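You operate a simulated robot arm through the tools that you are given. There is no shell and no other tool. Be economical: measure what you need, move in short steps, check, and stop when the job is done.

Carry out the task below with a simulated robot arm. There is one attempt and no reset: what you move stays moved.

TASK
Grease the tops of the red pad and the blue pad.
Fine: use the green brush and the yellow tin; lid on the black rubber square meanwhile, brush back, lid on again. Set down upright: short green brush. A coat counts when it lies all over at full strength: go over it till it gets no stronger.

The check looks at the end state, three seconds after you hand in, the way a careful person would. Anything else that was tipped, shoved, dropped, spilled or broken makes it a failure. Lids that push on must go on centred and level and be pressed home; caps that screw on are set level and turned clockwise until they are tight.

THE ROBOT
A 7-joint arm with a two-finger parallel gripper, fixed in place. Base frame: the origin is at the foot of the arm, x ahead of it, y to its left, z up; the work surface is at about z = 0.004. Lengths are in m, angles in rad, forces in N, time in s.
With the tool pointing down near the work surface it reaches from about 0.22 to 0.58 m from the base axis. Its first joint turns from -1.152 to 1.152 rad. Payload 2.5 kg.
The TCP is the grasp point between the finger pads, 0.023 m short of the fingertips. In the tool frame z runs along the fingers and y along their closing line. Largest opening 0.094 m; finger width 0.038, thickness 0.01; the body of the gripper, 0.054 by 0.096 m, starts 0.039 m behind the TCP.
Orientation is that of the tool frame in the base frame, as [roll, pitch, yaw] about the fixed x, y, z axes, in that order (R = Rz(yaw) Ry(pitch) Rx(roll)). With the fingers straight down and closing along the base's y, the tool's x points along the base's -x, its y along +y and its z along -z.

THE INTERFACE
- The arm moves only by the tool apply_moves. Its argument "moves" is a list of rows, each an object (a shift or turn left out is 0, a gripper value left out holds the last) with "jaw": the finger opening in m, from 0 to 0.094; "linear": the shift along the tool's x, y, z in m, a list of three; "rot": the turn, a rotation vector about the tool's x, y, z in rad, a list of three. In form: [{"jaw": jaw, "linear": [x, y, z], "rot": [wx, wy, wz]}, ...]. A call has 1 to 20 rows; each row shifts and turns the commanded pose from where the row before left it, along the tool's axes as they then stand. Rows are played at 5 a second. More than 0.05 m and 0.15 rad between two rows, or a gripper value outside its range, and nothing of the call is played. Where a pose cannot be reached the arm comes as near as it can. A force on the tool above 50 N (or 10 N above the force at the start of the call, whichever is more), or a blocked arm, ends the call early, and 0.2 s more pass. Each finger travels about 0.108 m/s and halts on what it meets, pressing with about 41 N; the grip force reading is that of the motor and also rises with nothing between the fingers. The clock runs only during rows and for 0.2 s after the last one: add rows that do not move to give the fingers time. The reply holds the time, the measured pose of the TCP, the force on the tool along the base axes, the opening and the grip force, in the units named above and with some noise, with the torque about the TCP (base axes, N m) and any sound that the robot's microphone picked up, and new pictures: "show" is both (left out), scene, wrist or none.
- Cameras (640 x 400 px; columns grow to the right, rows downward): "scene" is fixed at [0.0872, -0.4026, 0.5482]; the picture's right is [0.93, -0.36, 0.00], its down [-0.17, -0.43, -0.89] and it looks along [0.32, 0.83, -0.46] (base axes); focal length 320 px, centre (320, 200). "wrist" rides on the gripper at [0.086, 0.016, -0.075] in the tool frame; the picture's right is [-0.18, 0.98, 0.00], its down [-0.58, -0.11, -0.81] and it looks along [-0.79, -0.15, 0.59] (tool axes); focal length 243 px, centre (320, 200). There is no depth. A picture from a camera that has moved, and an enlarged one, comes with that camera's place and axes in the base frame and with its lens. The place of the scene camera against the robot may be out by one fixed shift of up to 0.025 m in any direction.
- close_up(camera, box): a new picture of the part [left, top, right, bottom] of that camera's present view, enlarged. No time passes.
- close_job(): hands the job in; it is judged then, once.

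Go step by step. Nothing tells you positions but the pictures and the camera data: compare them with the known pose of the tool, close in by small moves and look again before you grip or let go. The budget is 120 turns and 200 pictures, counting those below and the enlarged ones. Unless the task says otherwise, let go and move clear before handing in, and close with one line.

The tools are called by a JSON object that holds its "name" and its "arguments". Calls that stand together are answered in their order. apply_moves: Moves the arm, as the interface text tells. Its arguments: {"type":"object","properties":{"moves":{"type":"array","items":{"type":"object","properties":{"jaw":{"type":"number"},"linear":{"type":"array","items":{"type":"number"}},"rot":{"type":"array","items":{"type":"number"}}}}},"show":{"type":"string","enum":["both","scene","wrist","none"]}},"required":["moves"]} The other tools are called the same way: close_up (camera, box) takes an enlarged picture of a part of a camera's view; close_job () hands the job in.

At the start:

```text
time: 0.0
eef_pos: [0.3888, -0.0402, 0.3757]
ee_rot: [3.141, 0.001, -3.141]
contact_force: [0.5, 0.7, -0.2]
ft_torque: [-0.01, 0.06, -0.02]
opening: 0.094
grasp_force: 0.1
```

scene: 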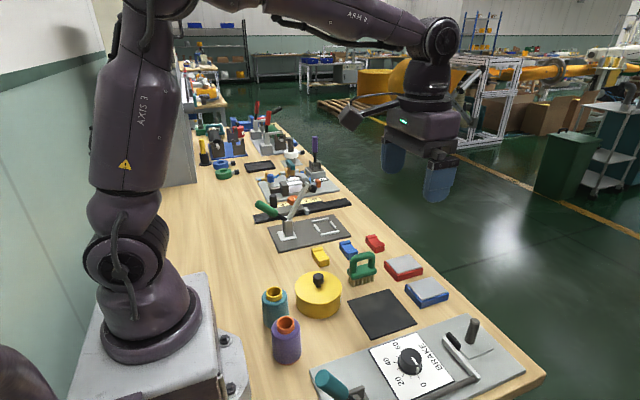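
wrist: 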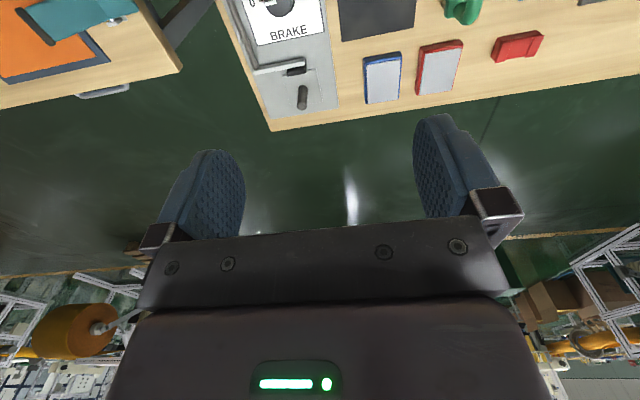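

I see the yellow tin with a lid knob, the green brush standing beside it, the red- and blue-edged pads, and the black square. I'll enlarge the picture first to measure them.

{"name": "close_up", "arguments": {"camera": "scene", "box": [240, 220, 480, 370]}}

{"name": "close_up", "arguments": {"camera": "scene", "box": [330, 230, 460, 311]}}

```text
2.67 times, centred on (360, 295) of scene
camera zoom: at [0.0872, -0.4026, 0.5482], right [0.93, -0.36, 0.0], down [-0.17, -0.43, -0.89], along [0.32, 0.83, -0.46], focal length 853 px, centre (213, -53)
```

zoom: 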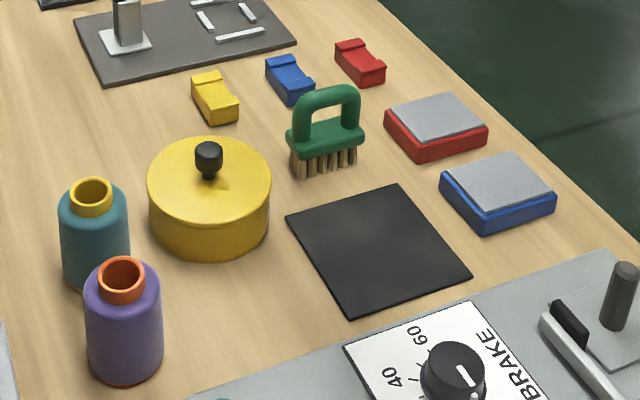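

```text
4.92 times, centred on (395, 270) of scene
camera zoom: at [0.0872, -0.4026, 0.5482], right [0.93, -0.36, 0.0], down [-0.17, -0.43, -0.89], along [0.32, 0.83, -0.46], focal length 1575 px, centre (-49, -147)
```

zoom: 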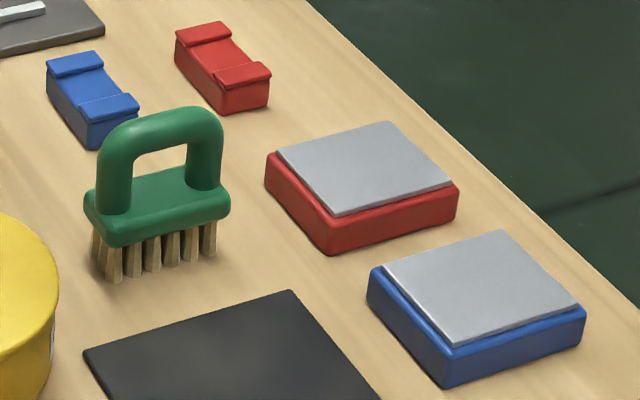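

The tin is near (0.27, 0.10), the brush near (0.405, 0.135), the red pad near (0.517, 0.125), the blue pad near (0.517, 0.03) and the black square near (0.395, 0.025). Next I'll move so the wrist camera can refine these.

{"name": "apply_moves", "arguments": {"moves": [{"linear": [0.035, 0.025, 0.02]}, {"linear": [0.035, 0.025, 0.02]}, {"linear": [0.035, 0.025, 0.02]}, {"linear": [0.035, 0.025, 0.02]}, {}]}}

```text
time: 1.2
eef_pos: [0.2475, 0.0607, 0.2967]
ee_rot: [-3.142, 0.0, -3.14]
contact_force: [0.8, 1.9, -0.3]
ft_torque: [0.01, 0.01, 0.0]
opening: 0.0941
grasp_force: 0.0
camera wrist: at [0.1617, 0.0768, 0.3701], right [0.18, 0.98, 0.0], down [0.58, -0.11, 0.81], along [0.79, -0.15, -0.59], focal length 243 px, centre (320, 200)
```

scene: 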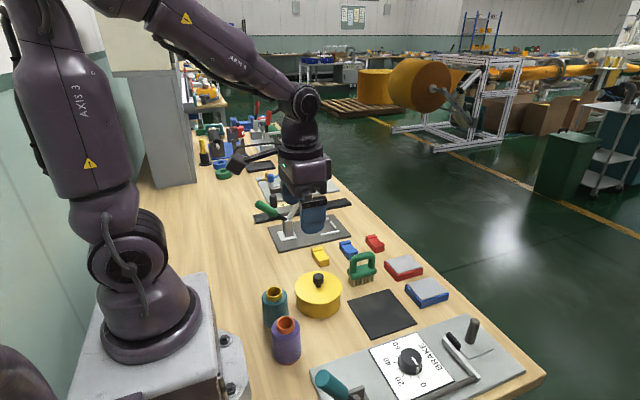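
wrist: 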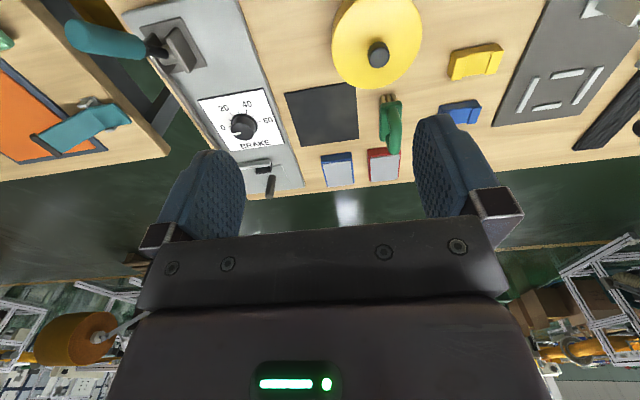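

{"name": "close_up", "arguments": {"camera": "wrist", "box": [270, 0, 510, 150]}}

{"name": "close_up", "arguments": {"camera": "wrist", "box": [280, 75, 440, 195]}}

```text
2.67 times, centred on (390, 75) of wrist
camera zoom: at [0.1617, 0.0768, 0.3701], right [0.18, 0.98, 0.0], down [0.58, -0.11, 0.81], along [0.79, -0.15, -0.59], focal length 647 px, centre (133, 533)
```

zoom: 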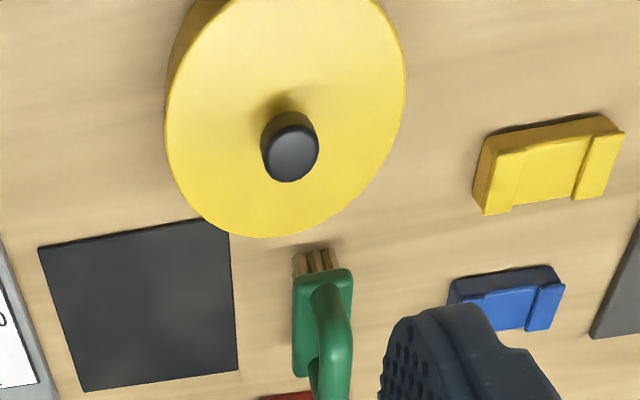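

```text
3.33 times, centred on (360, 135) of wrist
camera zoom: at [0.1617, 0.0768, 0.3701], right [0.18, 0.98, 0.0], down [0.58, -0.11, 0.81], along [0.79, -0.15, -0.59], focal length 809 px, centre (187, 417)
```

zoom: 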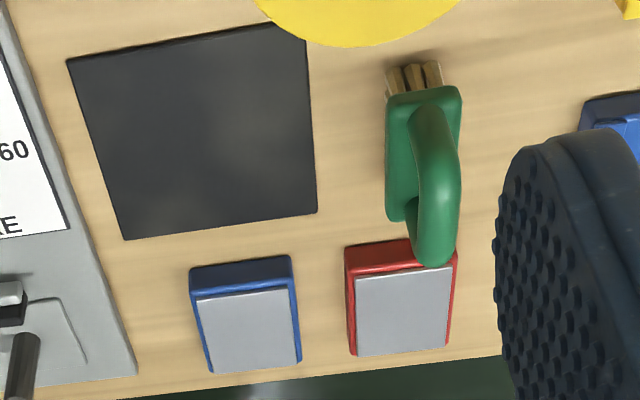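

The wrist view agrees to within a couple of cm, so I'm closing in above the lid knob at about (0.29, 0.115).

{"name": "apply_moves", "arguments": {"moves": [{"linear": [-0.015, 0.02, 0.035]}, {"linear": [-0.015, 0.02, 0.035]}, {"linear": [-0.012, 0.015, 0.03]}, {}]}}

```text
time: 2.2
eef_pos: [0.2893, 0.1167, 0.1964]
ee_rot: [3.142, 0.0, -3.141]
contact_force: [-0.7, -1.0, -0.4]
ft_torque: [-0.05, 0.03, 0.04]
opening: 0.094
grasp_force: 0.1
camera wrist: at [0.2037, 0.1324, 0.2701], right [0.18, 0.98, 0.0], down [0.58, -0.11, 0.81], along [0.79, -0.15, -0.59], focal length 243 px, centre (320, 200)
```

scene: 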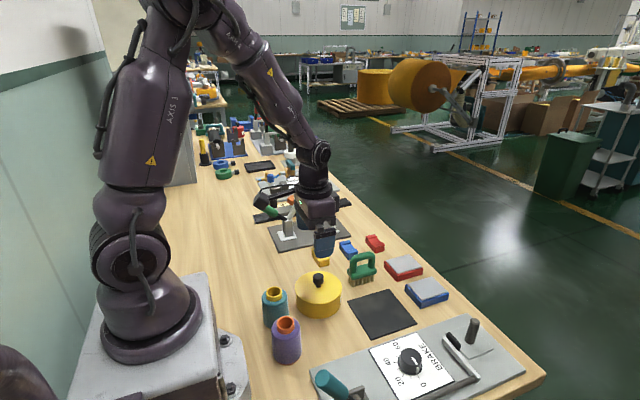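
wrist: 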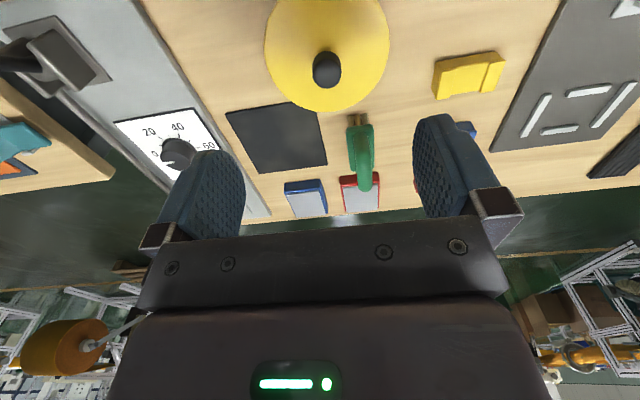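

{"name": "close_up", "arguments": {"camera": "wrist", "box": [240, 0, 400, 110]}}

{"name": "close_up", "arguments": {"camera": "scene", "box": [260, 220, 390, 320]}}

```text
3.64 times, centred on (320, 55) of wrist
camera zoom: at [0.2037, 0.1324, 0.2701], right [0.18, 0.98, 0.0], down [0.58, -0.11, 0.81], along [0.79, -0.15, -0.59], focal length 882 px, centre (320, 727)
```

zoom: 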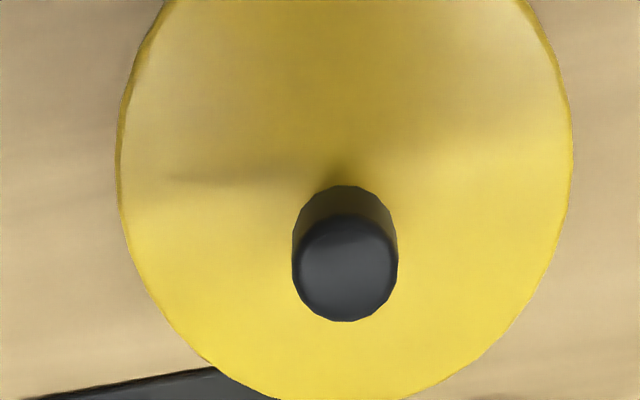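

```text
4.00 times, centred on (325, 270) of scene
camera zoom: at [0.0872, -0.4026, 0.5482], right [0.93, -0.36, 0.0], down [-0.17, -0.43, -0.89], along [0.32, 0.83, -0.46], focal length 1280 px, centre (300, -80)
```

zoom: 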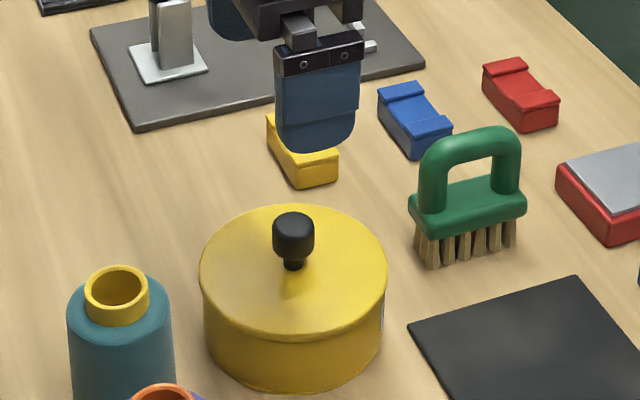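

The knob axis comes out near (0.293, 0.121). I'll go lower over it and check centring.

{"name": "apply_moves", "arguments": {"moves": [{"jaw": 0.06, "linear": [-0.004, 0.004, 0.034]}, {"linear": [0, 0, 0.03]}, {}]}}

{"name": "close_up", "arguments": {"camera": "wrist", "box": [200, 0, 440, 200]}}

{"name": "close_up", "arguments": {"camera": "scene", "box": [260, 220, 390, 320]}}

```text
time: 3.0
eef_pos: [0.2935, 0.1208, 0.1318]
ee_rot: [-3.141, 0.0, -3.141]
contact_force: [-0.2, 1.2, -0.6]
ft_torque: [0.0, 0.03, 0.01]
opening: 0.06
grasp_force: 0.0
camera wrist: at [0.2076, 0.1357, 0.206], right [0.18, 0.98, 0.0], down [0.58, -0.11, 0.81], along [0.79, -0.15, -0.59], focal length 243 px, centre (320, 200)
```

scene: 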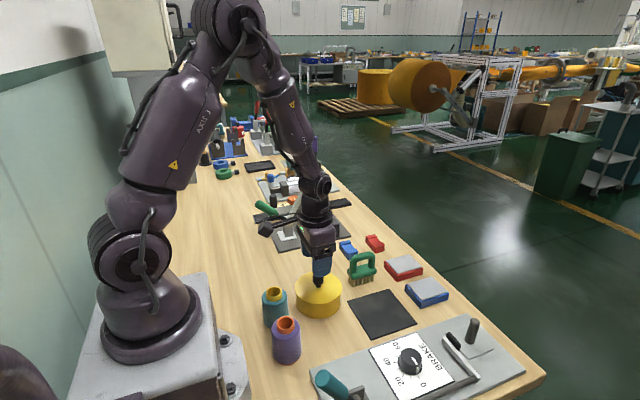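
wrist: 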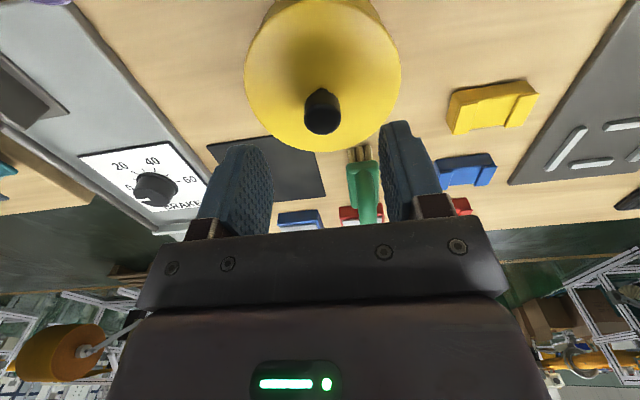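

```text
2.00 times, centred on (320, 100) of wrist
camera zoom: at [0.2076, 0.1357, 0.206], right [0.18, 0.98, 0.0], down [0.58, -0.11, 0.81], along [0.79, -0.15, -0.59], focal length 485 px, centre (320, 400)
```

zoom: 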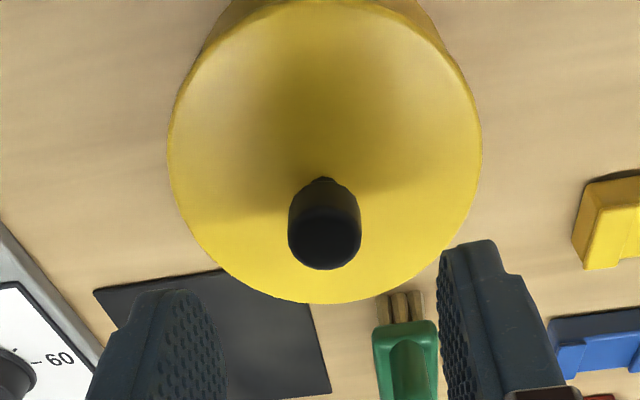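

```text
4.00 times, centred on (325, 270) of scene
camera zoom: at [0.0872, -0.4026, 0.5482], right [0.93, -0.36, 0.0], down [-0.17, -0.43, -0.89], along [0.32, 0.83, -0.46], focal length 1280 px, centre (300, -80)
```

zoom: 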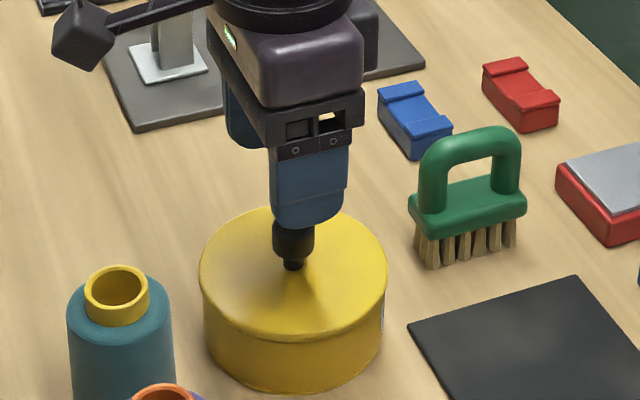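

The knob is at (0.295, 0.121) with its top near z 0.080, and the gripper is centred on it. I'm descending to grip it.

{"name": "apply_moves", "arguments": {"moves": [{"linear": [-0.0015, 0, 0.025]}, {"linear": [0, 0, 0.024]}, {}]}}

{"name": "close_up", "arguments": {"camera": "scene", "box": [260, 220, 390, 320]}}

```text
time: 3.8
eef_pos: [0.2968, 0.1206, 0.0848]
ee_rot: [-3.14, 0.0, -3.141]
contact_force: [0.3, 0.2, -0.2]
ft_torque: [0.01, -0.03, -0.05]
opening: 0.0599
grasp_force: 0.0
camera wrist: at [0.2093, 0.1355, 0.1576], right [0.18, 0.98, 0.0], down [0.58, -0.11, 0.81], along [0.79, -0.15, -0.59], focal length 243 px, centre (320, 200)
```

scene: 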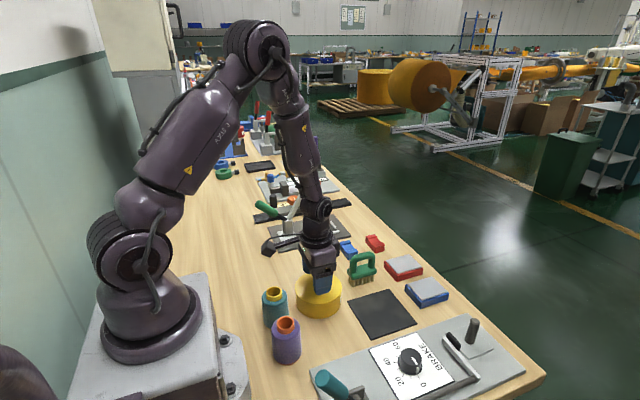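
wrist: 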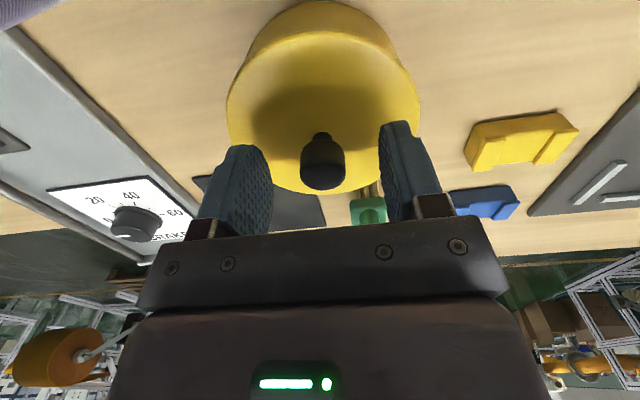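

```text
4.00 times, centred on (325, 270) of scene
camera zoom: at [0.0872, -0.4026, 0.5482], right [0.93, -0.36, 0.0], down [-0.17, -0.43, -0.89], along [0.32, 0.83, -0.46], focal length 1280 px, centre (300, -80)
```

zoom: 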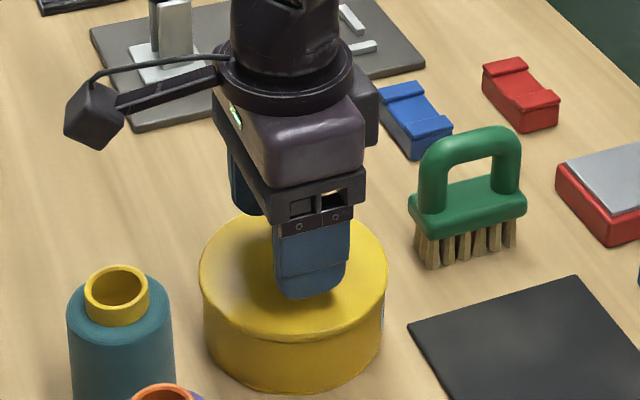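

The knob sits between the pads, so I'm closing on it.

{"name": "apply_moves", "arguments": {"moves": [{"jaw": 0.04}, {"jaw": 0.03}, {"jaw": 0.022}, {"jaw": 0.015}, {"jaw": 0.01}, {}, {}]}}

```text
time: 5.4
eef_pos: [0.2955, 0.1184, 0.0843]
ee_rot: [3.14, 0.0, 3.141]
contact_force: [-0.1, -0.5, 0.5]
ft_torque: [-0.02, 0.0, 0.0]
opening: 0.0221
grasp_force: 40.7
heard: snap
camera wrist: at [0.2093, 0.1355, 0.1578], right [0.18, 0.98, 0.0], down [0.58, -0.11, 0.81], along [0.79, -0.15, -0.59], focal length 243 px, centre (320, 200)
```

scene: 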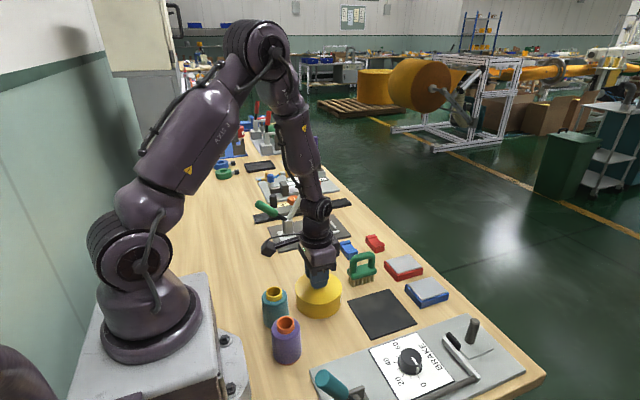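
wrist: 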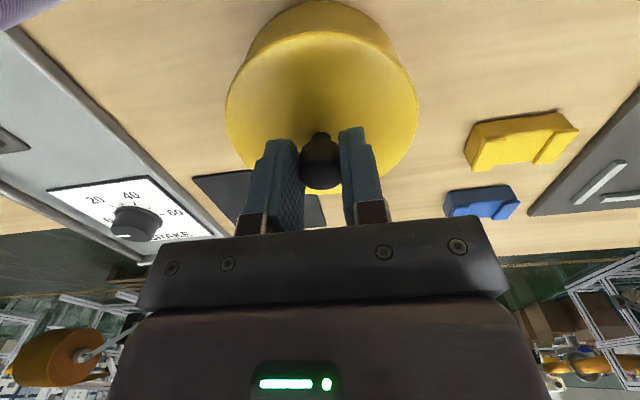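

Gripped at a 22 mm opening, and I heard a snap, probably the lid's catch. I'm lifting a little.

{"name": "apply_moves", "arguments": {"moves": [{"linear": [0, 0, -0.004]}, {"linear": [0, 0, -0.006]}, {"linear": [0, 0, -0.01]}, {}]}}

{"name": "close_up", "arguments": {"camera": "scene", "box": [260, 220, 390, 320]}}

```text
time: 6.4
eef_pos: [0.2955, 0.1179, 0.1037]
ee_rot: [3.14, 0.0, -3.141]
contact_force: [0.5, 0.1, -0.2]
ft_torque: [-0.05, -0.02, 0.04]
opening: 0.0224
grasp_force: 41.0
camera wrist: at [0.2089, 0.135, 0.1772], right [0.18, 0.98, 0.0], down [0.58, -0.11, 0.81], along [0.79, -0.15, -0.59], focal length 243 px, centre (320, 200)
```

scene: 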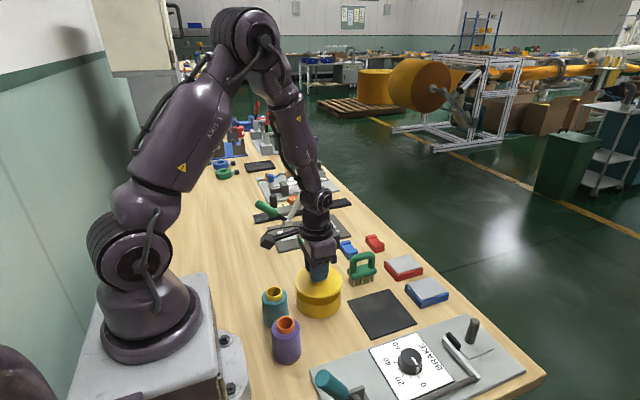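
wrist: 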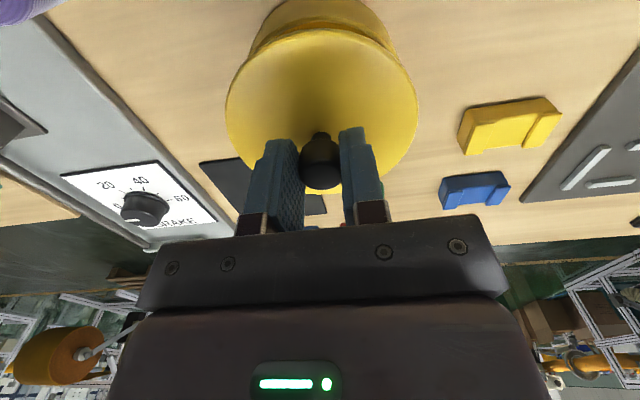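

```text
4.00 times, centred on (325, 270) of scene
camera zoom: at [0.0872, -0.4026, 0.5482], right [0.93, -0.36, 0.0], down [-0.17, -0.43, -0.89], along [0.32, 0.83, -0.46], focal length 1280 px, centre (300, -80)
```

zoom: 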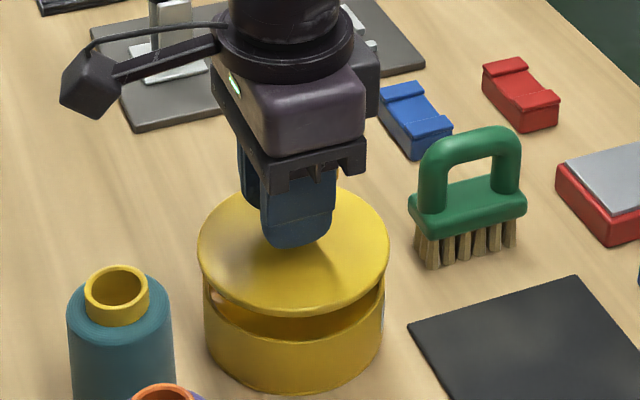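

The lid came off cleanly and level. I'm carrying it over the black square at about (0.407, 0.0385).

{"name": "apply_moves", "arguments": {"moves": [{"linear": [0, 0, -0.03]}, {"linear": [-0.01, -0.008, -0.01]}, {"linear": [-0.03, -0.022, 0]}, {"linear": [-0.035, -0.025, 0]}, {"linear": [-0.0365, -0.0245, 0]}, {}, {}]}}

```text
time: 8.0
eef_pos: [0.4091, 0.0394, 0.1407]
ee_rot: [-3.141, 0.0, 3.141]
contact_force: [-0.2, 0.6, -0.4]
ft_torque: [-0.01, 0.03, 0.01]
opening: 0.0222
grasp_force: 41.0
camera wrist: at [0.3224, 0.0557, 0.2148], right [0.18, 0.98, 0.0], down [0.58, -0.11, 0.81], along [0.79, -0.15, -0.59], focal length 243 px, centre (320, 200)
```

scene: 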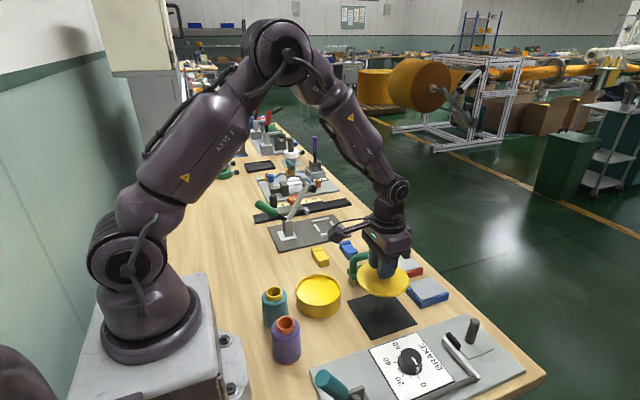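
wrist: 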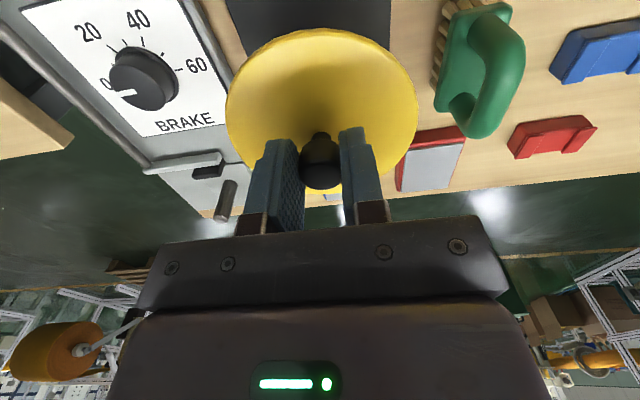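

{"name": "apply_moves", "arguments": {"moves": [{"linear": [0.001, -0.0007, 0.025]}, {"linear": [0, 0, 0.025]}, {"linear": [0, 0, 0.015]}, {}]}}

{"name": "close_up", "arguments": {"camera": "scene", "box": [320, 240, 460, 350]}}

```text
time: 9.0
eef_pos: [0.408, 0.0399, 0.0768]
ee_rot: [-3.141, 0.002, -3.141]
contact_force: [-0.1, -0.7, -0.4]
ft_torque: [0.03, -0.01, 0.0]
opening: 0.0221
grasp_force: 40.9
camera wrist: at [0.3216, 0.0564, 0.1503], right [0.18, 0.98, 0.0], down [0.58, -0.11, 0.81], along [0.79, -0.15, -0.59], focal length 243 px, centre (320, 200)
```

scene: 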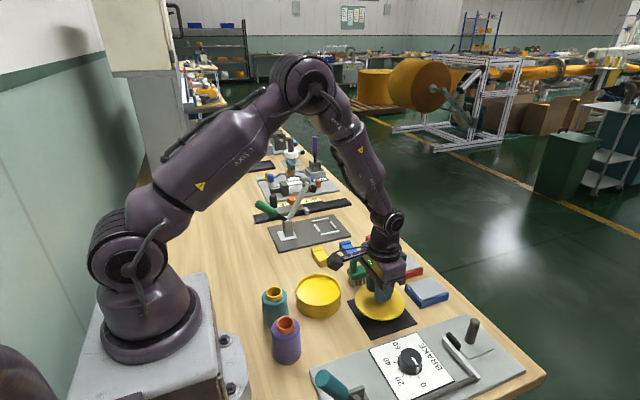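
wrist: 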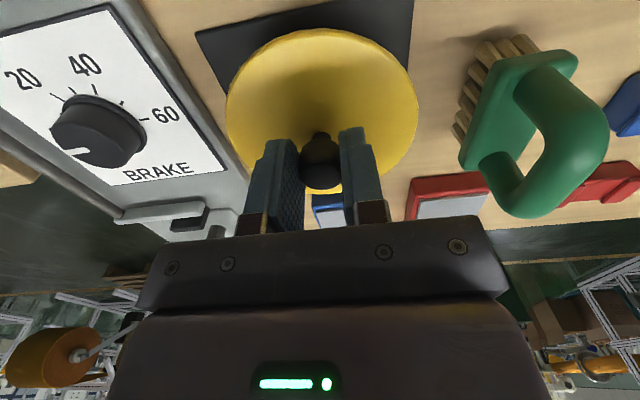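

```text
3.64 times, centred on (390, 295) of scene
camera zoom: at [0.0872, -0.4026, 0.5482], right [0.93, -0.36, 0.0], down [-0.17, -0.43, -0.89], along [0.32, 0.83, -0.46], focal length 1163 px, centre (66, -146)
```

zoom: 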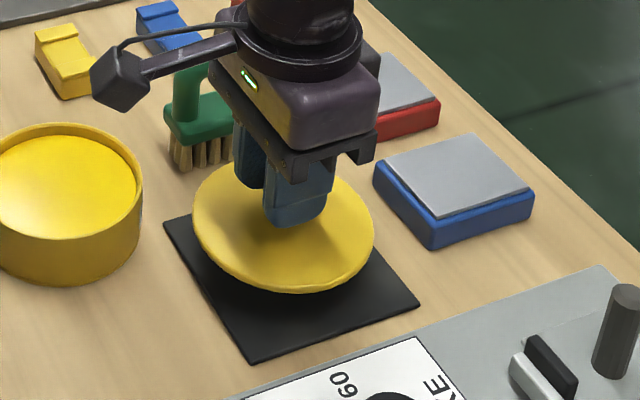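

The lid is centred over the square. I'm lowering gently and watching the force.

{"name": "apply_moves", "arguments": {"moves": [{"linear": [0, 0, 0.008]}, {"linear": [0, 0, 0.006]}, {}], "show": "none"}}

{"name": "close_up", "arguments": {"camera": "scene", "box": [320, 240, 460, 350]}}

```text
time: 9.8
eef_pos: [0.4058, 0.0391, 0.0623]
ee_rot: [-3.14, -0.001, 3.141]
contact_force: [-0.7, 0.8, -0.7]
ft_torque: [0.02, 0.01, 0.02]
opening: 0.0223
grasp_force: 41.2
```

```text
3.64 times, centred on (390, 295) of scene
camera zoom: at [0.0872, -0.4026, 0.5482], right [0.93, -0.36, 0.0], down [-0.17, -0.43, -0.89], along [0.32, 0.83, -0.46], focal length 1163 px, centre (66, -146)
```

zoom: 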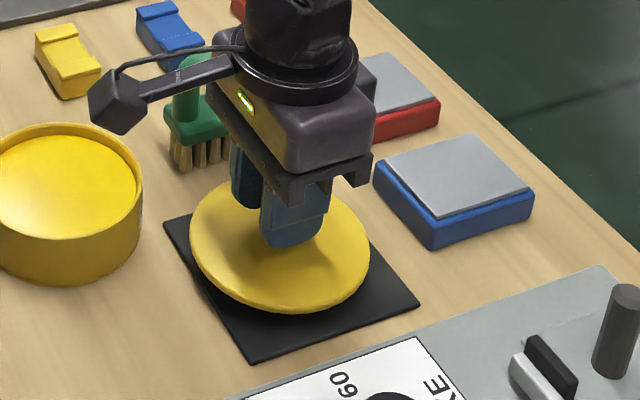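

{"name": "apply_moves", "arguments": {"moves": [{"linear": [0, 0, 0.005]}, {"linear": [0, 0, 0.004]}, {}], "show": "none"}}

{"name": "close_up", "arguments": {"camera": "scene", "box": [320, 240, 460, 350]}}

```text
time: 10.6
eef_pos: [0.4067, 0.039, 0.0537]
ee_rot: [3.142, 0.0, -3.141]
contact_force: [0.0, 0.6, -0.7]
ft_torque: [-0.01, -0.01, 0.0]
opening: 0.0223
grasp_force: 40.5
```

```text
3.64 times, centred on (390, 295) of scene
camera zoom: at [0.0872, -0.4026, 0.5482], right [0.93, -0.36, 0.0], down [-0.17, -0.43, -0.89], along [0.32, 0.83, -0.46], focal length 1163 px, centre (66, -146)
```

zoom: 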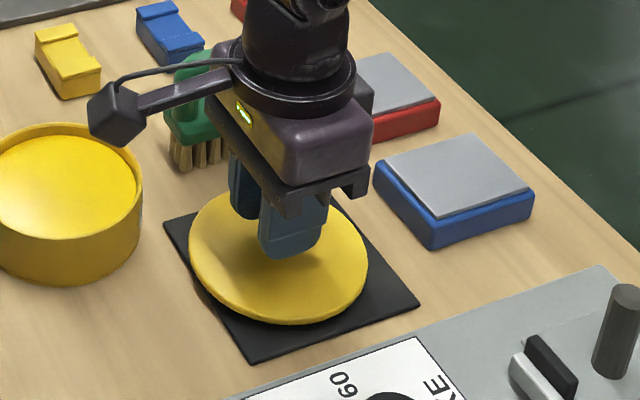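

{"name": "apply_moves", "arguments": {"moves": [{"linear": [0, 0, 0.003]}, {"linear": [0, 0, 0.002]}, {}], "show": "none"}}

{"name": "apply_moves", "arguments": {"moves": [{"linear": [0, 0, 0.002]}, {}], "show": "none"}}

{"name": "close_up", "arguments": {"camera": "scene", "box": [320, 240, 460, 350]}}

```text
time: 11.4
eef_pos: [0.4057, 0.038, 0.0484]
ee_rot: [3.141, -0.001, -3.141]
contact_force: [0.6, 0.1, -0.8]
ft_torque: [-0.01, 0.0, -0.02]
opening: 0.022
grasp_force: 41.4
```

```text
time: 12.0
eef_pos: [0.4056, 0.039, 0.0475]
ee_rot: [-3.141, 0.002, -3.141]
contact_force: [-3.3, -0.1, 5.5]
ft_torque: [0.1, 0.0, 0.03]
opening: 0.0225
grasp_force: 40.6
```

```text
3.64 times, centred on (390, 295) of scene
camera zoom: at [0.0872, -0.4026, 0.5482], right [0.93, -0.36, 0.0], down [-0.17, -0.43, -0.89], along [0.32, 0.83, -0.46], focal length 1163 px, centre (66, -146)
```

zoom: 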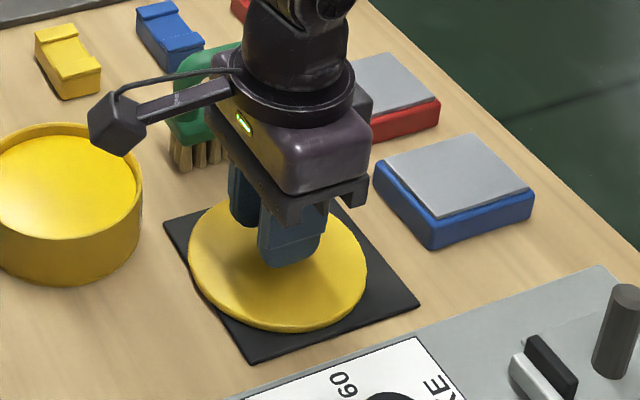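

The lid rests on the square with a light contact. I'm releasing it and rising, then looking at the brush.

{"name": "apply_moves", "arguments": {"moves": [{"jaw": 0.03}, {"jaw": 0.045}, {"jaw": 0.06}, {}, {"linear": [0, 0, -0.02]}, {"linear": [0, 0, -0.04]}, {"linear": [0, 0, -0.045]}, {"linear": [0, 0, -0.045]}, {}]}}

{"name": "close_up", "arguments": {"camera": "wrist", "box": [240, 0, 480, 150]}}

{"name": "close_up", "arguments": {"camera": "scene", "box": [290, 230, 460, 350]}}

```text
time: 14.0
eef_pos: [0.4059, 0.0397, 0.1974]
ee_rot: [3.141, 0.0, 3.141]
contact_force: [0.0, -0.9, -0.6]
ft_torque: [0.02, 0.03, -0.01]
opening: 0.0598
grasp_force: 0.0
camera wrist: at [0.3197, 0.056, 0.2712], right [0.18, 0.98, 0.0], down [0.58, -0.11, 0.81], along [0.79, -0.15, -0.59], focal length 243 px, centre (320, 200)
```

scene: 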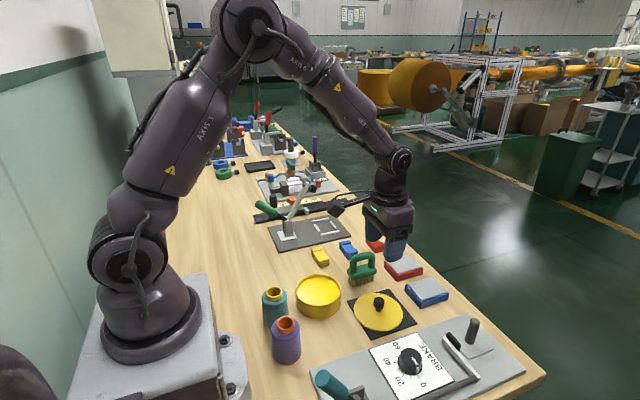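
wrist: 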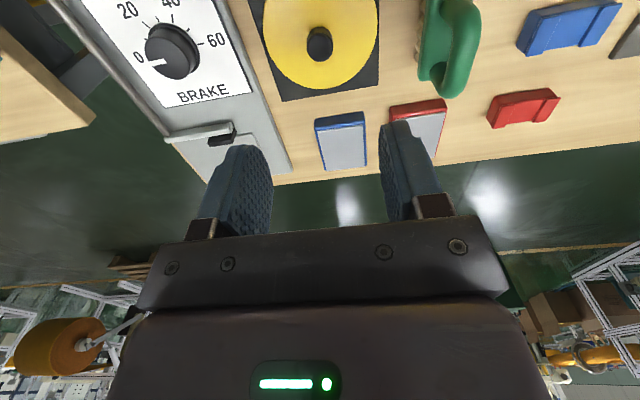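

```text
2.67 times, centred on (360, 75) of wrist
camera zoom: at [0.3197, 0.056, 0.2712], right [0.18, 0.98, 0.0], down [0.58, -0.11, 0.81], along [0.79, -0.15, -0.59], focal length 647 px, centre (213, 533)
```

zoom: 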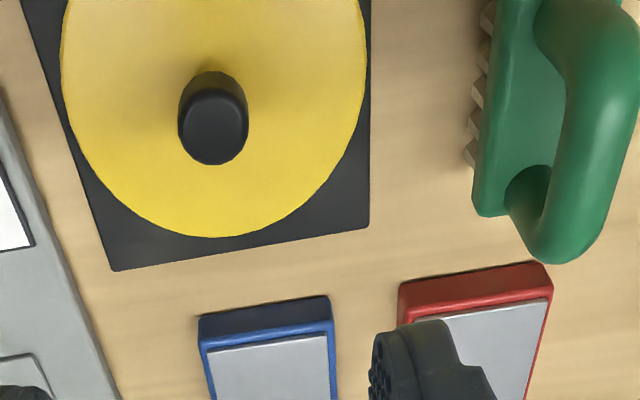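

```text
3.33 times, centred on (375, 290) of scene
camera zoom: at [0.0872, -0.4026, 0.5482], right [0.93, -0.36, 0.0], down [-0.17, -0.43, -0.89], along [0.32, 0.83, -0.46], focal length 1066 px, centre (137, -100)
```

zoom: 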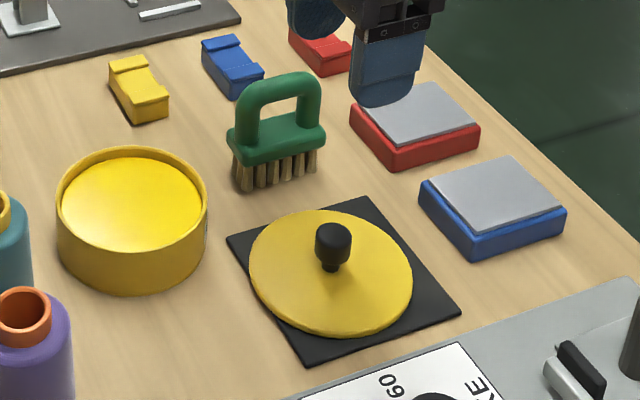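

The lid sits well on the square, and the open tin is full almost to the rim. I'm moving over to view the brush.

{"name": "apply_moves", "arguments": {"moves": [{"linear": [0.012, 0.036, 0]}, {"linear": [0.012, 0.036, 0]}, {"linear": [0.012, 0.036, 0]}, {}], "show": "wrist"}}

{"name": "close_up", "arguments": {"camera": "wrist", "box": [220, 0, 420, 150]}}

```text
time: 15.0
eef_pos: [0.3705, 0.1471, 0.198]
ee_rot: [3.141, -0.001, -3.141]
contact_force: [-0.3, 0.1, -0.4]
ft_torque: [0.03, 0.01, 0.01]
opening: 0.0601
grasp_force: 0.1
camera wrist: at [0.2842, 0.1636, 0.2715], right [0.18, 0.98, 0.0], down [0.58, -0.11, 0.81], along [0.79, -0.15, -0.59], focal length 243 px, centre (320, 200)
```

wrist: 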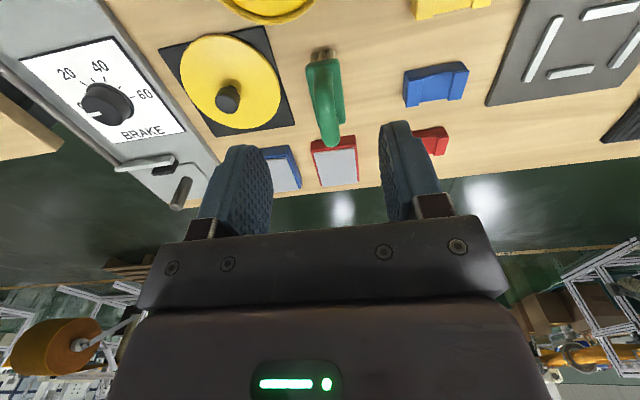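

```text
2.67 times, centred on (320, 75) of wrist
camera zoom: at [0.2842, 0.1636, 0.2715], right [0.18, 0.98, 0.0], down [0.58, -0.11, 0.81], along [0.79, -0.15, -0.59], focal length 647 px, centre (320, 533)
```

zoom: 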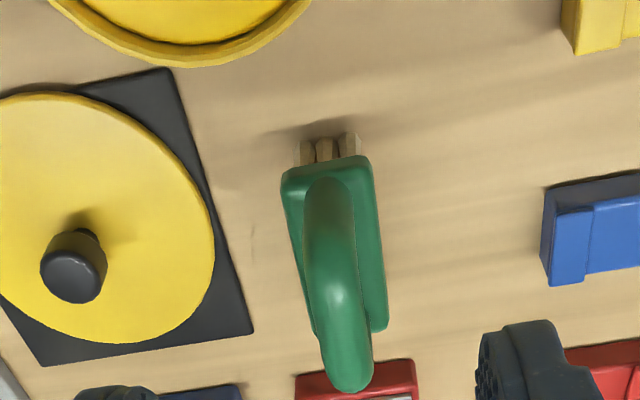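

The brush lies along x, centred near (0.425, 0.145), with its handle top near z 0.08. I'm moving above it.

{"name": "apply_moves", "arguments": {"moves": [{"linear": [-0.03, -0.001, 0.02]}, {"linear": [-0.025, -0.001, 0.03]}, {"linear": [0, 0, 0.02]}, {}]}}

{"name": "close_up", "arguments": {"camera": "scene", "box": [310, 210, 440, 310]}}

{"name": "close_up", "arguments": {"camera": "wrist", "box": [220, 30, 420, 200]}}

```text
time: 16.0
eef_pos: [0.4243, 0.1455, 0.1277]
ee_rot: [-3.141, 0.0, -3.141]
contact_force: [0.1, 0.0, 0.3]
ft_torque: [0.03, 0.01, 0.01]
opening: 0.06
grasp_force: 0.1
camera wrist: at [0.338, 0.1604, 0.2014], right [0.18, 0.98, 0.0], down [0.58, -0.11, 0.81], along [0.79, -0.15, -0.59], focal length 243 px, centre (320, 200)
```

scene: 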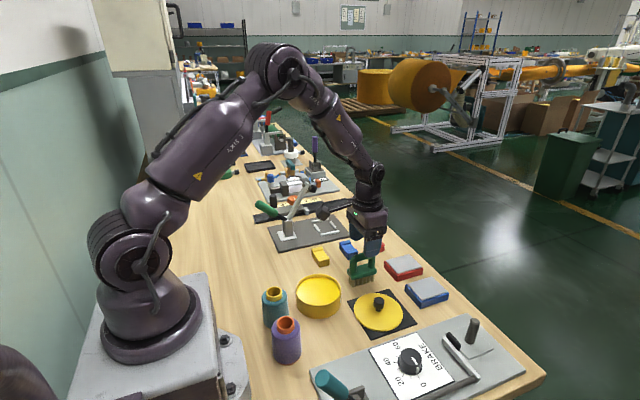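
wrist: 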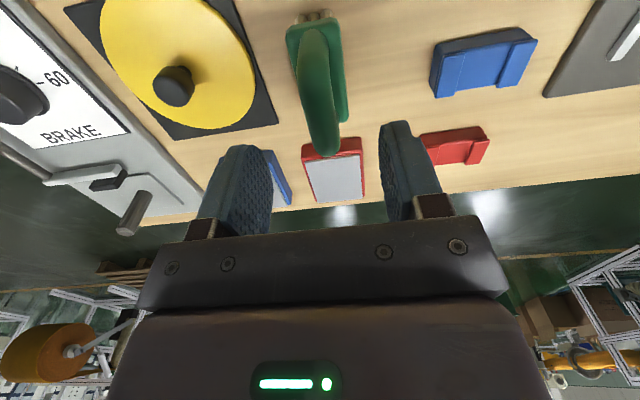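

```text
4.00 times, centred on (375, 260) of scene
camera zoom: at [0.0872, -0.4026, 0.5482], right [0.93, -0.36, 0.0], down [-0.17, -0.43, -0.89], along [0.32, 0.83, -0.46], focal length 1280 px, centre (100, -40)
```

zoom: 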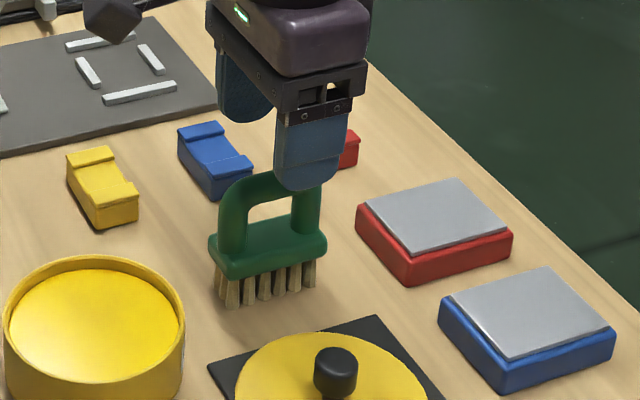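

```text
2.35 times, centred on (320, 115) of wrist
camera zoom: at [0.338, 0.1604, 0.2014], right [0.18, 0.98, 0.0], down [0.58, -0.11, 0.81], along [0.79, -0.15, -0.59], focal length 571 px, centre (320, 400)
```

zoom: 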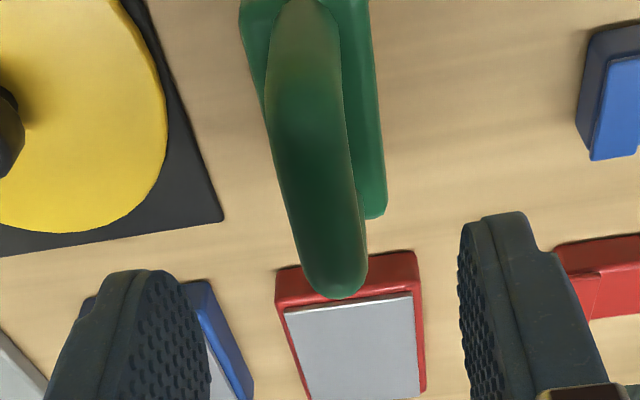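

The brush centre is (0.425, 0.145) with a yaw of about -0.05. I'm aligning and descending to the handle.

{"name": "apply_moves", "arguments": {"moves": [{"linear": [-0.001, 0, 0.02], "rot": [0, 0, 0.05]}, {"linear": [0, 0, 0.02]}, {"linear": [0, 0, 0.015]}, {}]}}

{"name": "close_up", "arguments": {"camera": "scene", "box": [310, 210, 440, 310]}}

{"name": "close_up", "arguments": {"camera": "wrist", "box": [220, 30, 420, 250]}}

```text
time: 17.0
eef_pos: [0.426, 0.1445, 0.0724]
ee_rot: [3.14, 0.0, 3.092]
contact_force: [0.2, 0.3, 0.1]
ft_torque: [0.0, 0.02, -0.02]
opening: 0.0601
grasp_force: 0.0
camera wrist: at [0.3404, 0.1647, 0.1457], right [0.23, 0.97, 0.0], down [0.57, -0.14, 0.81], along [0.78, -0.19, -0.59], focal length 243 px, centre (320, 200)
```

scene: 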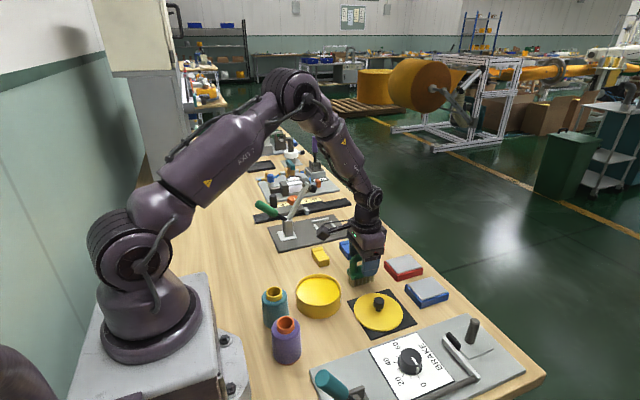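
wrist: 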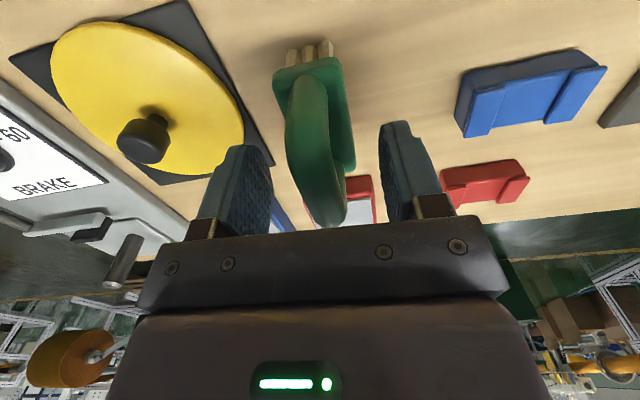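

```text
4.00 times, centred on (375, 260) of scene
camera zoom: at [0.0872, -0.4026, 0.5482], right [0.93, -0.36, 0.0], down [-0.17, -0.43, -0.89], along [0.32, 0.83, -0.46], focal length 1280 px, centre (100, -40)
```

zoom: 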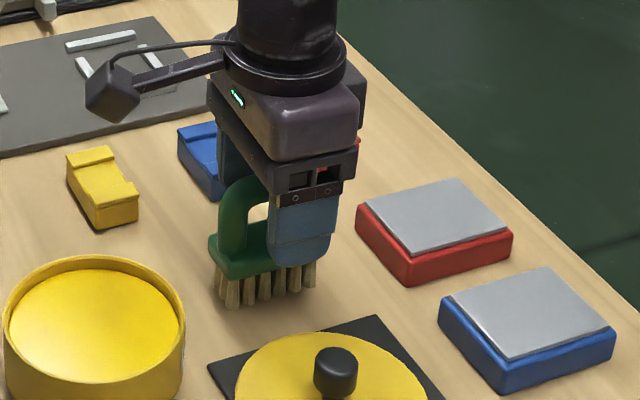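

```text
1.82 times, centred on (320, 140) of wrist
camera zoom: at [0.3404, 0.1647, 0.1457], right [0.23, 0.97, 0.0], down [0.57, -0.14, 0.81], along [0.78, -0.19, -0.59], focal length 441 px, centre (320, 309)
```

zoom: 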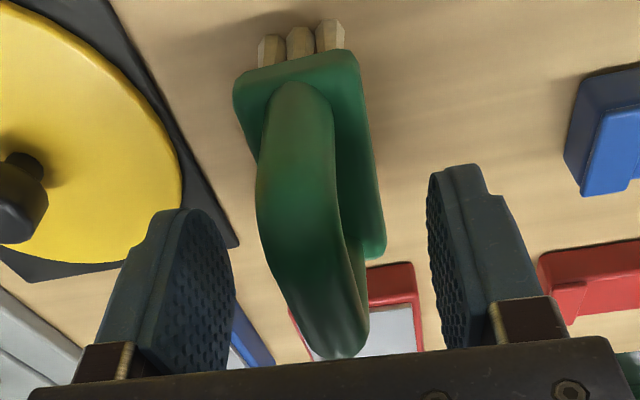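

{"name": "apply_moves", "arguments": {"moves": [{"linear": [0.003, -0.001, 0.003]}, {"jaw": 0.045}, {"jaw": 0.035}, {"jaw": 0.026}, {"jaw": 0.02}, {"jaw": 0.014}, {"jaw": 0.01}, {}, {}]}}

{"name": "close_up", "arguments": {"camera": "scene", "box": [310, 210, 440, 310]}}

```text
time: 19.0
eef_pos: [0.4224, 0.1435, 0.07]
ee_rot: [-3.141, 0.0, 3.092]
contact_force: [-0.7, 0.9, 1.3]
ft_torque: [0.05, -0.04, -0.02]
opening: 0.0172
grasp_force: 41.0
camera wrist: at [0.3369, 0.1639, 0.1433], right [0.23, 0.97, 0.0], down [0.58, -0.14, 0.81], along [0.78, -0.19, -0.59], focal length 243 px, centre (320, 200)
```

scene: 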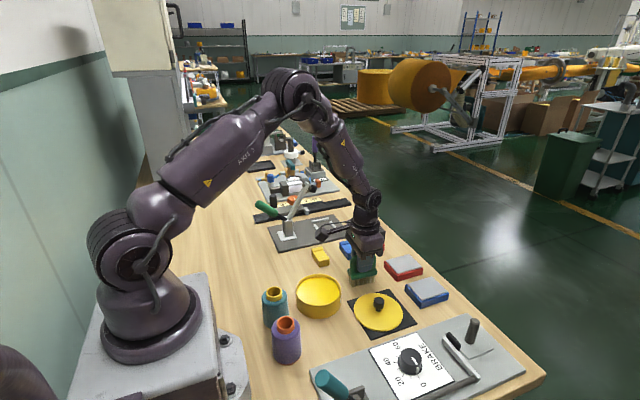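
wrist: 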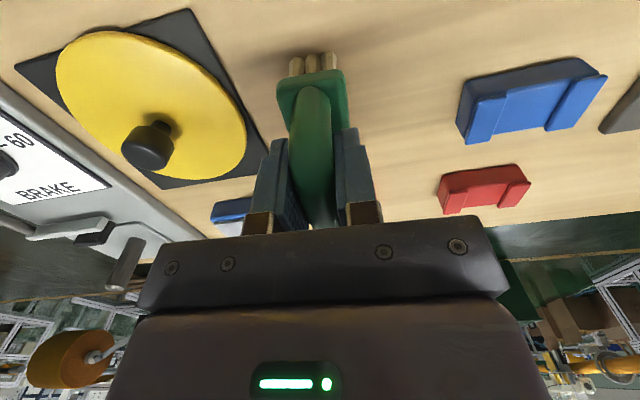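

```text
4.00 times, centred on (375, 260) of scene
camera zoom: at [0.0872, -0.4026, 0.5482], right [0.93, -0.36, 0.0], down [-0.17, -0.43, -0.89], along [0.32, 0.83, -0.46], focal length 1280 px, centre (100, -40)
```

zoom: 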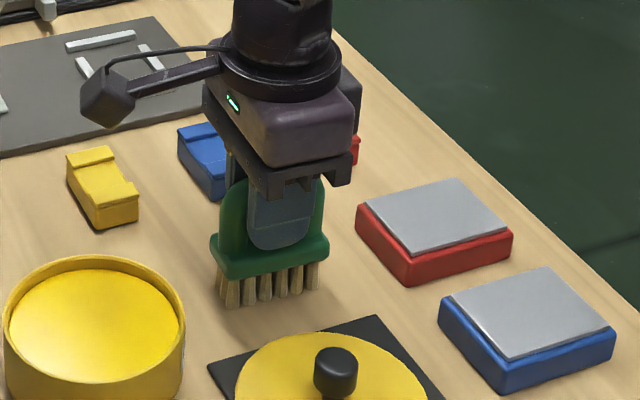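

The brush is gripped centrally; its rest pose is TCP (0.4225, 0.1437, 0.0697) with yaw 3.092. I'm lifting it and carrying it over the tin at (0.2955, 0.1185).

{"name": "apply_moves", "arguments": {"moves": [{"linear": [0, 0, -0.02]}, {"linear": [0, 0, -0.035]}, {"linear": [0, 0, -0.03], "rot": [0, 0, -0.05]}, {"linear": [0.04, -0.008, 0]}, {"linear": [0.045, -0.009, 0]}, {"linear": [0.0418, -0.008, 0]}, {}, {}]}}

{"name": "close_up", "arguments": {"camera": "scene", "box": [250, 200, 400, 320]}}

```text
time: 20.8
eef_pos: [0.2961, 0.1192, 0.154]
ee_rot: [3.142, -0.001, 3.141]
contact_force: [0.1, 0.5, -1.3]
ft_torque: [0.02, 0.01, -0.03]
opening: 0.0175
grasp_force: 41.5
camera wrist: at [0.2103, 0.1352, 0.228], right [0.18, 0.98, 0.0], down [0.58, -0.11, 0.81], along [0.79, -0.15, -0.59], focal length 243 px, centre (320, 200)
```

scene: 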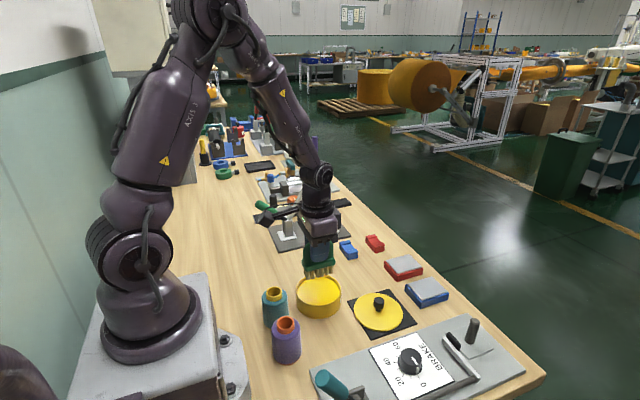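
wrist: 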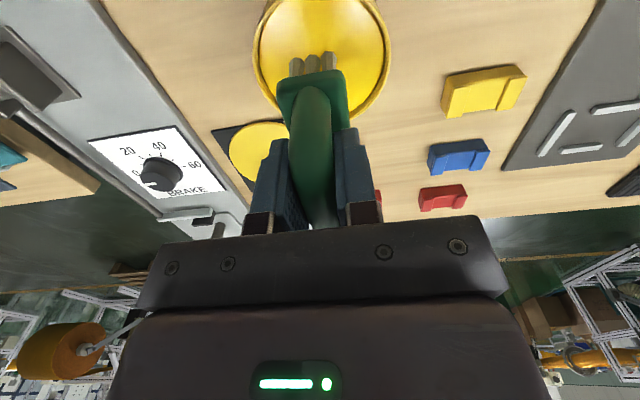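

```text
3.33 times, centred on (325, 260) of scene
camera zoom: at [0.0872, -0.4026, 0.5482], right [0.93, -0.36, 0.0], down [-0.17, -0.43, -0.89], along [0.32, 0.83, -0.46], focal length 1066 px, centre (303, 0)
```

zoom: 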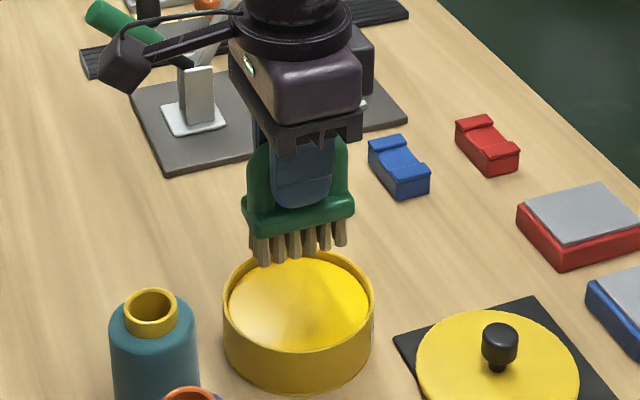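

The brush is over the tin, so I'm lowering it toward the grease.

{"name": "apply_moves", "arguments": {"moves": [{"linear": [0, 0, 0.025]}, {"linear": [0, 0, 0.015]}, {}], "show": "wrist"}}

{"name": "close_up", "arguments": {"camera": "scene", "box": [250, 210, 390, 320]}}

```text
time: 21.6
eef_pos: [0.2961, 0.1192, 0.1143]
ee_rot: [3.141, 0.001, -3.141]
contact_force: [0.5, 0.3, -1.9]
ft_torque: [0.01, -0.01, -0.02]
opening: 0.0174
grasp_force: 41.1
camera wrist: at [0.2092, 0.1347, 0.1882], right [0.18, 0.98, 0.0], down [0.58, -0.11, 0.81], along [0.79, -0.15, -0.59], focal length 243 px, centre (320, 200)
```

wrist: 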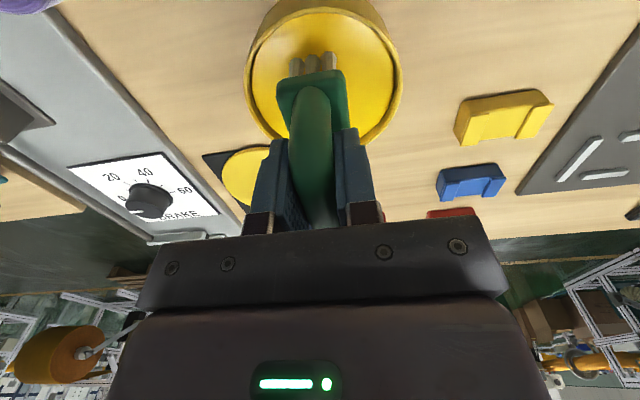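

```text
3.64 times, centred on (320, 265) of scene
camera zoom: at [0.0872, -0.4026, 0.5482], right [0.93, -0.36, 0.0], down [-0.17, -0.43, -0.89], along [0.32, 0.83, -0.46], focal length 1163 px, centre (320, -36)
```

zoom: 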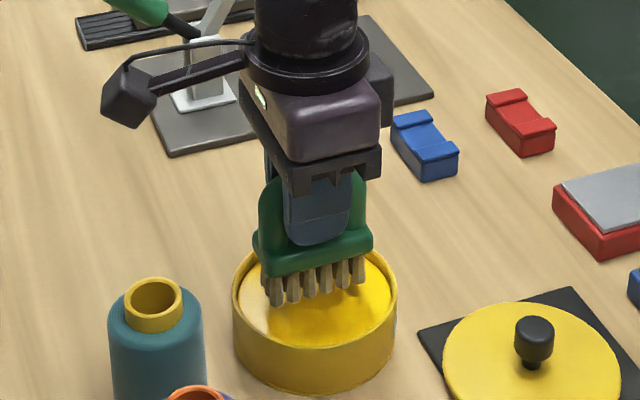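

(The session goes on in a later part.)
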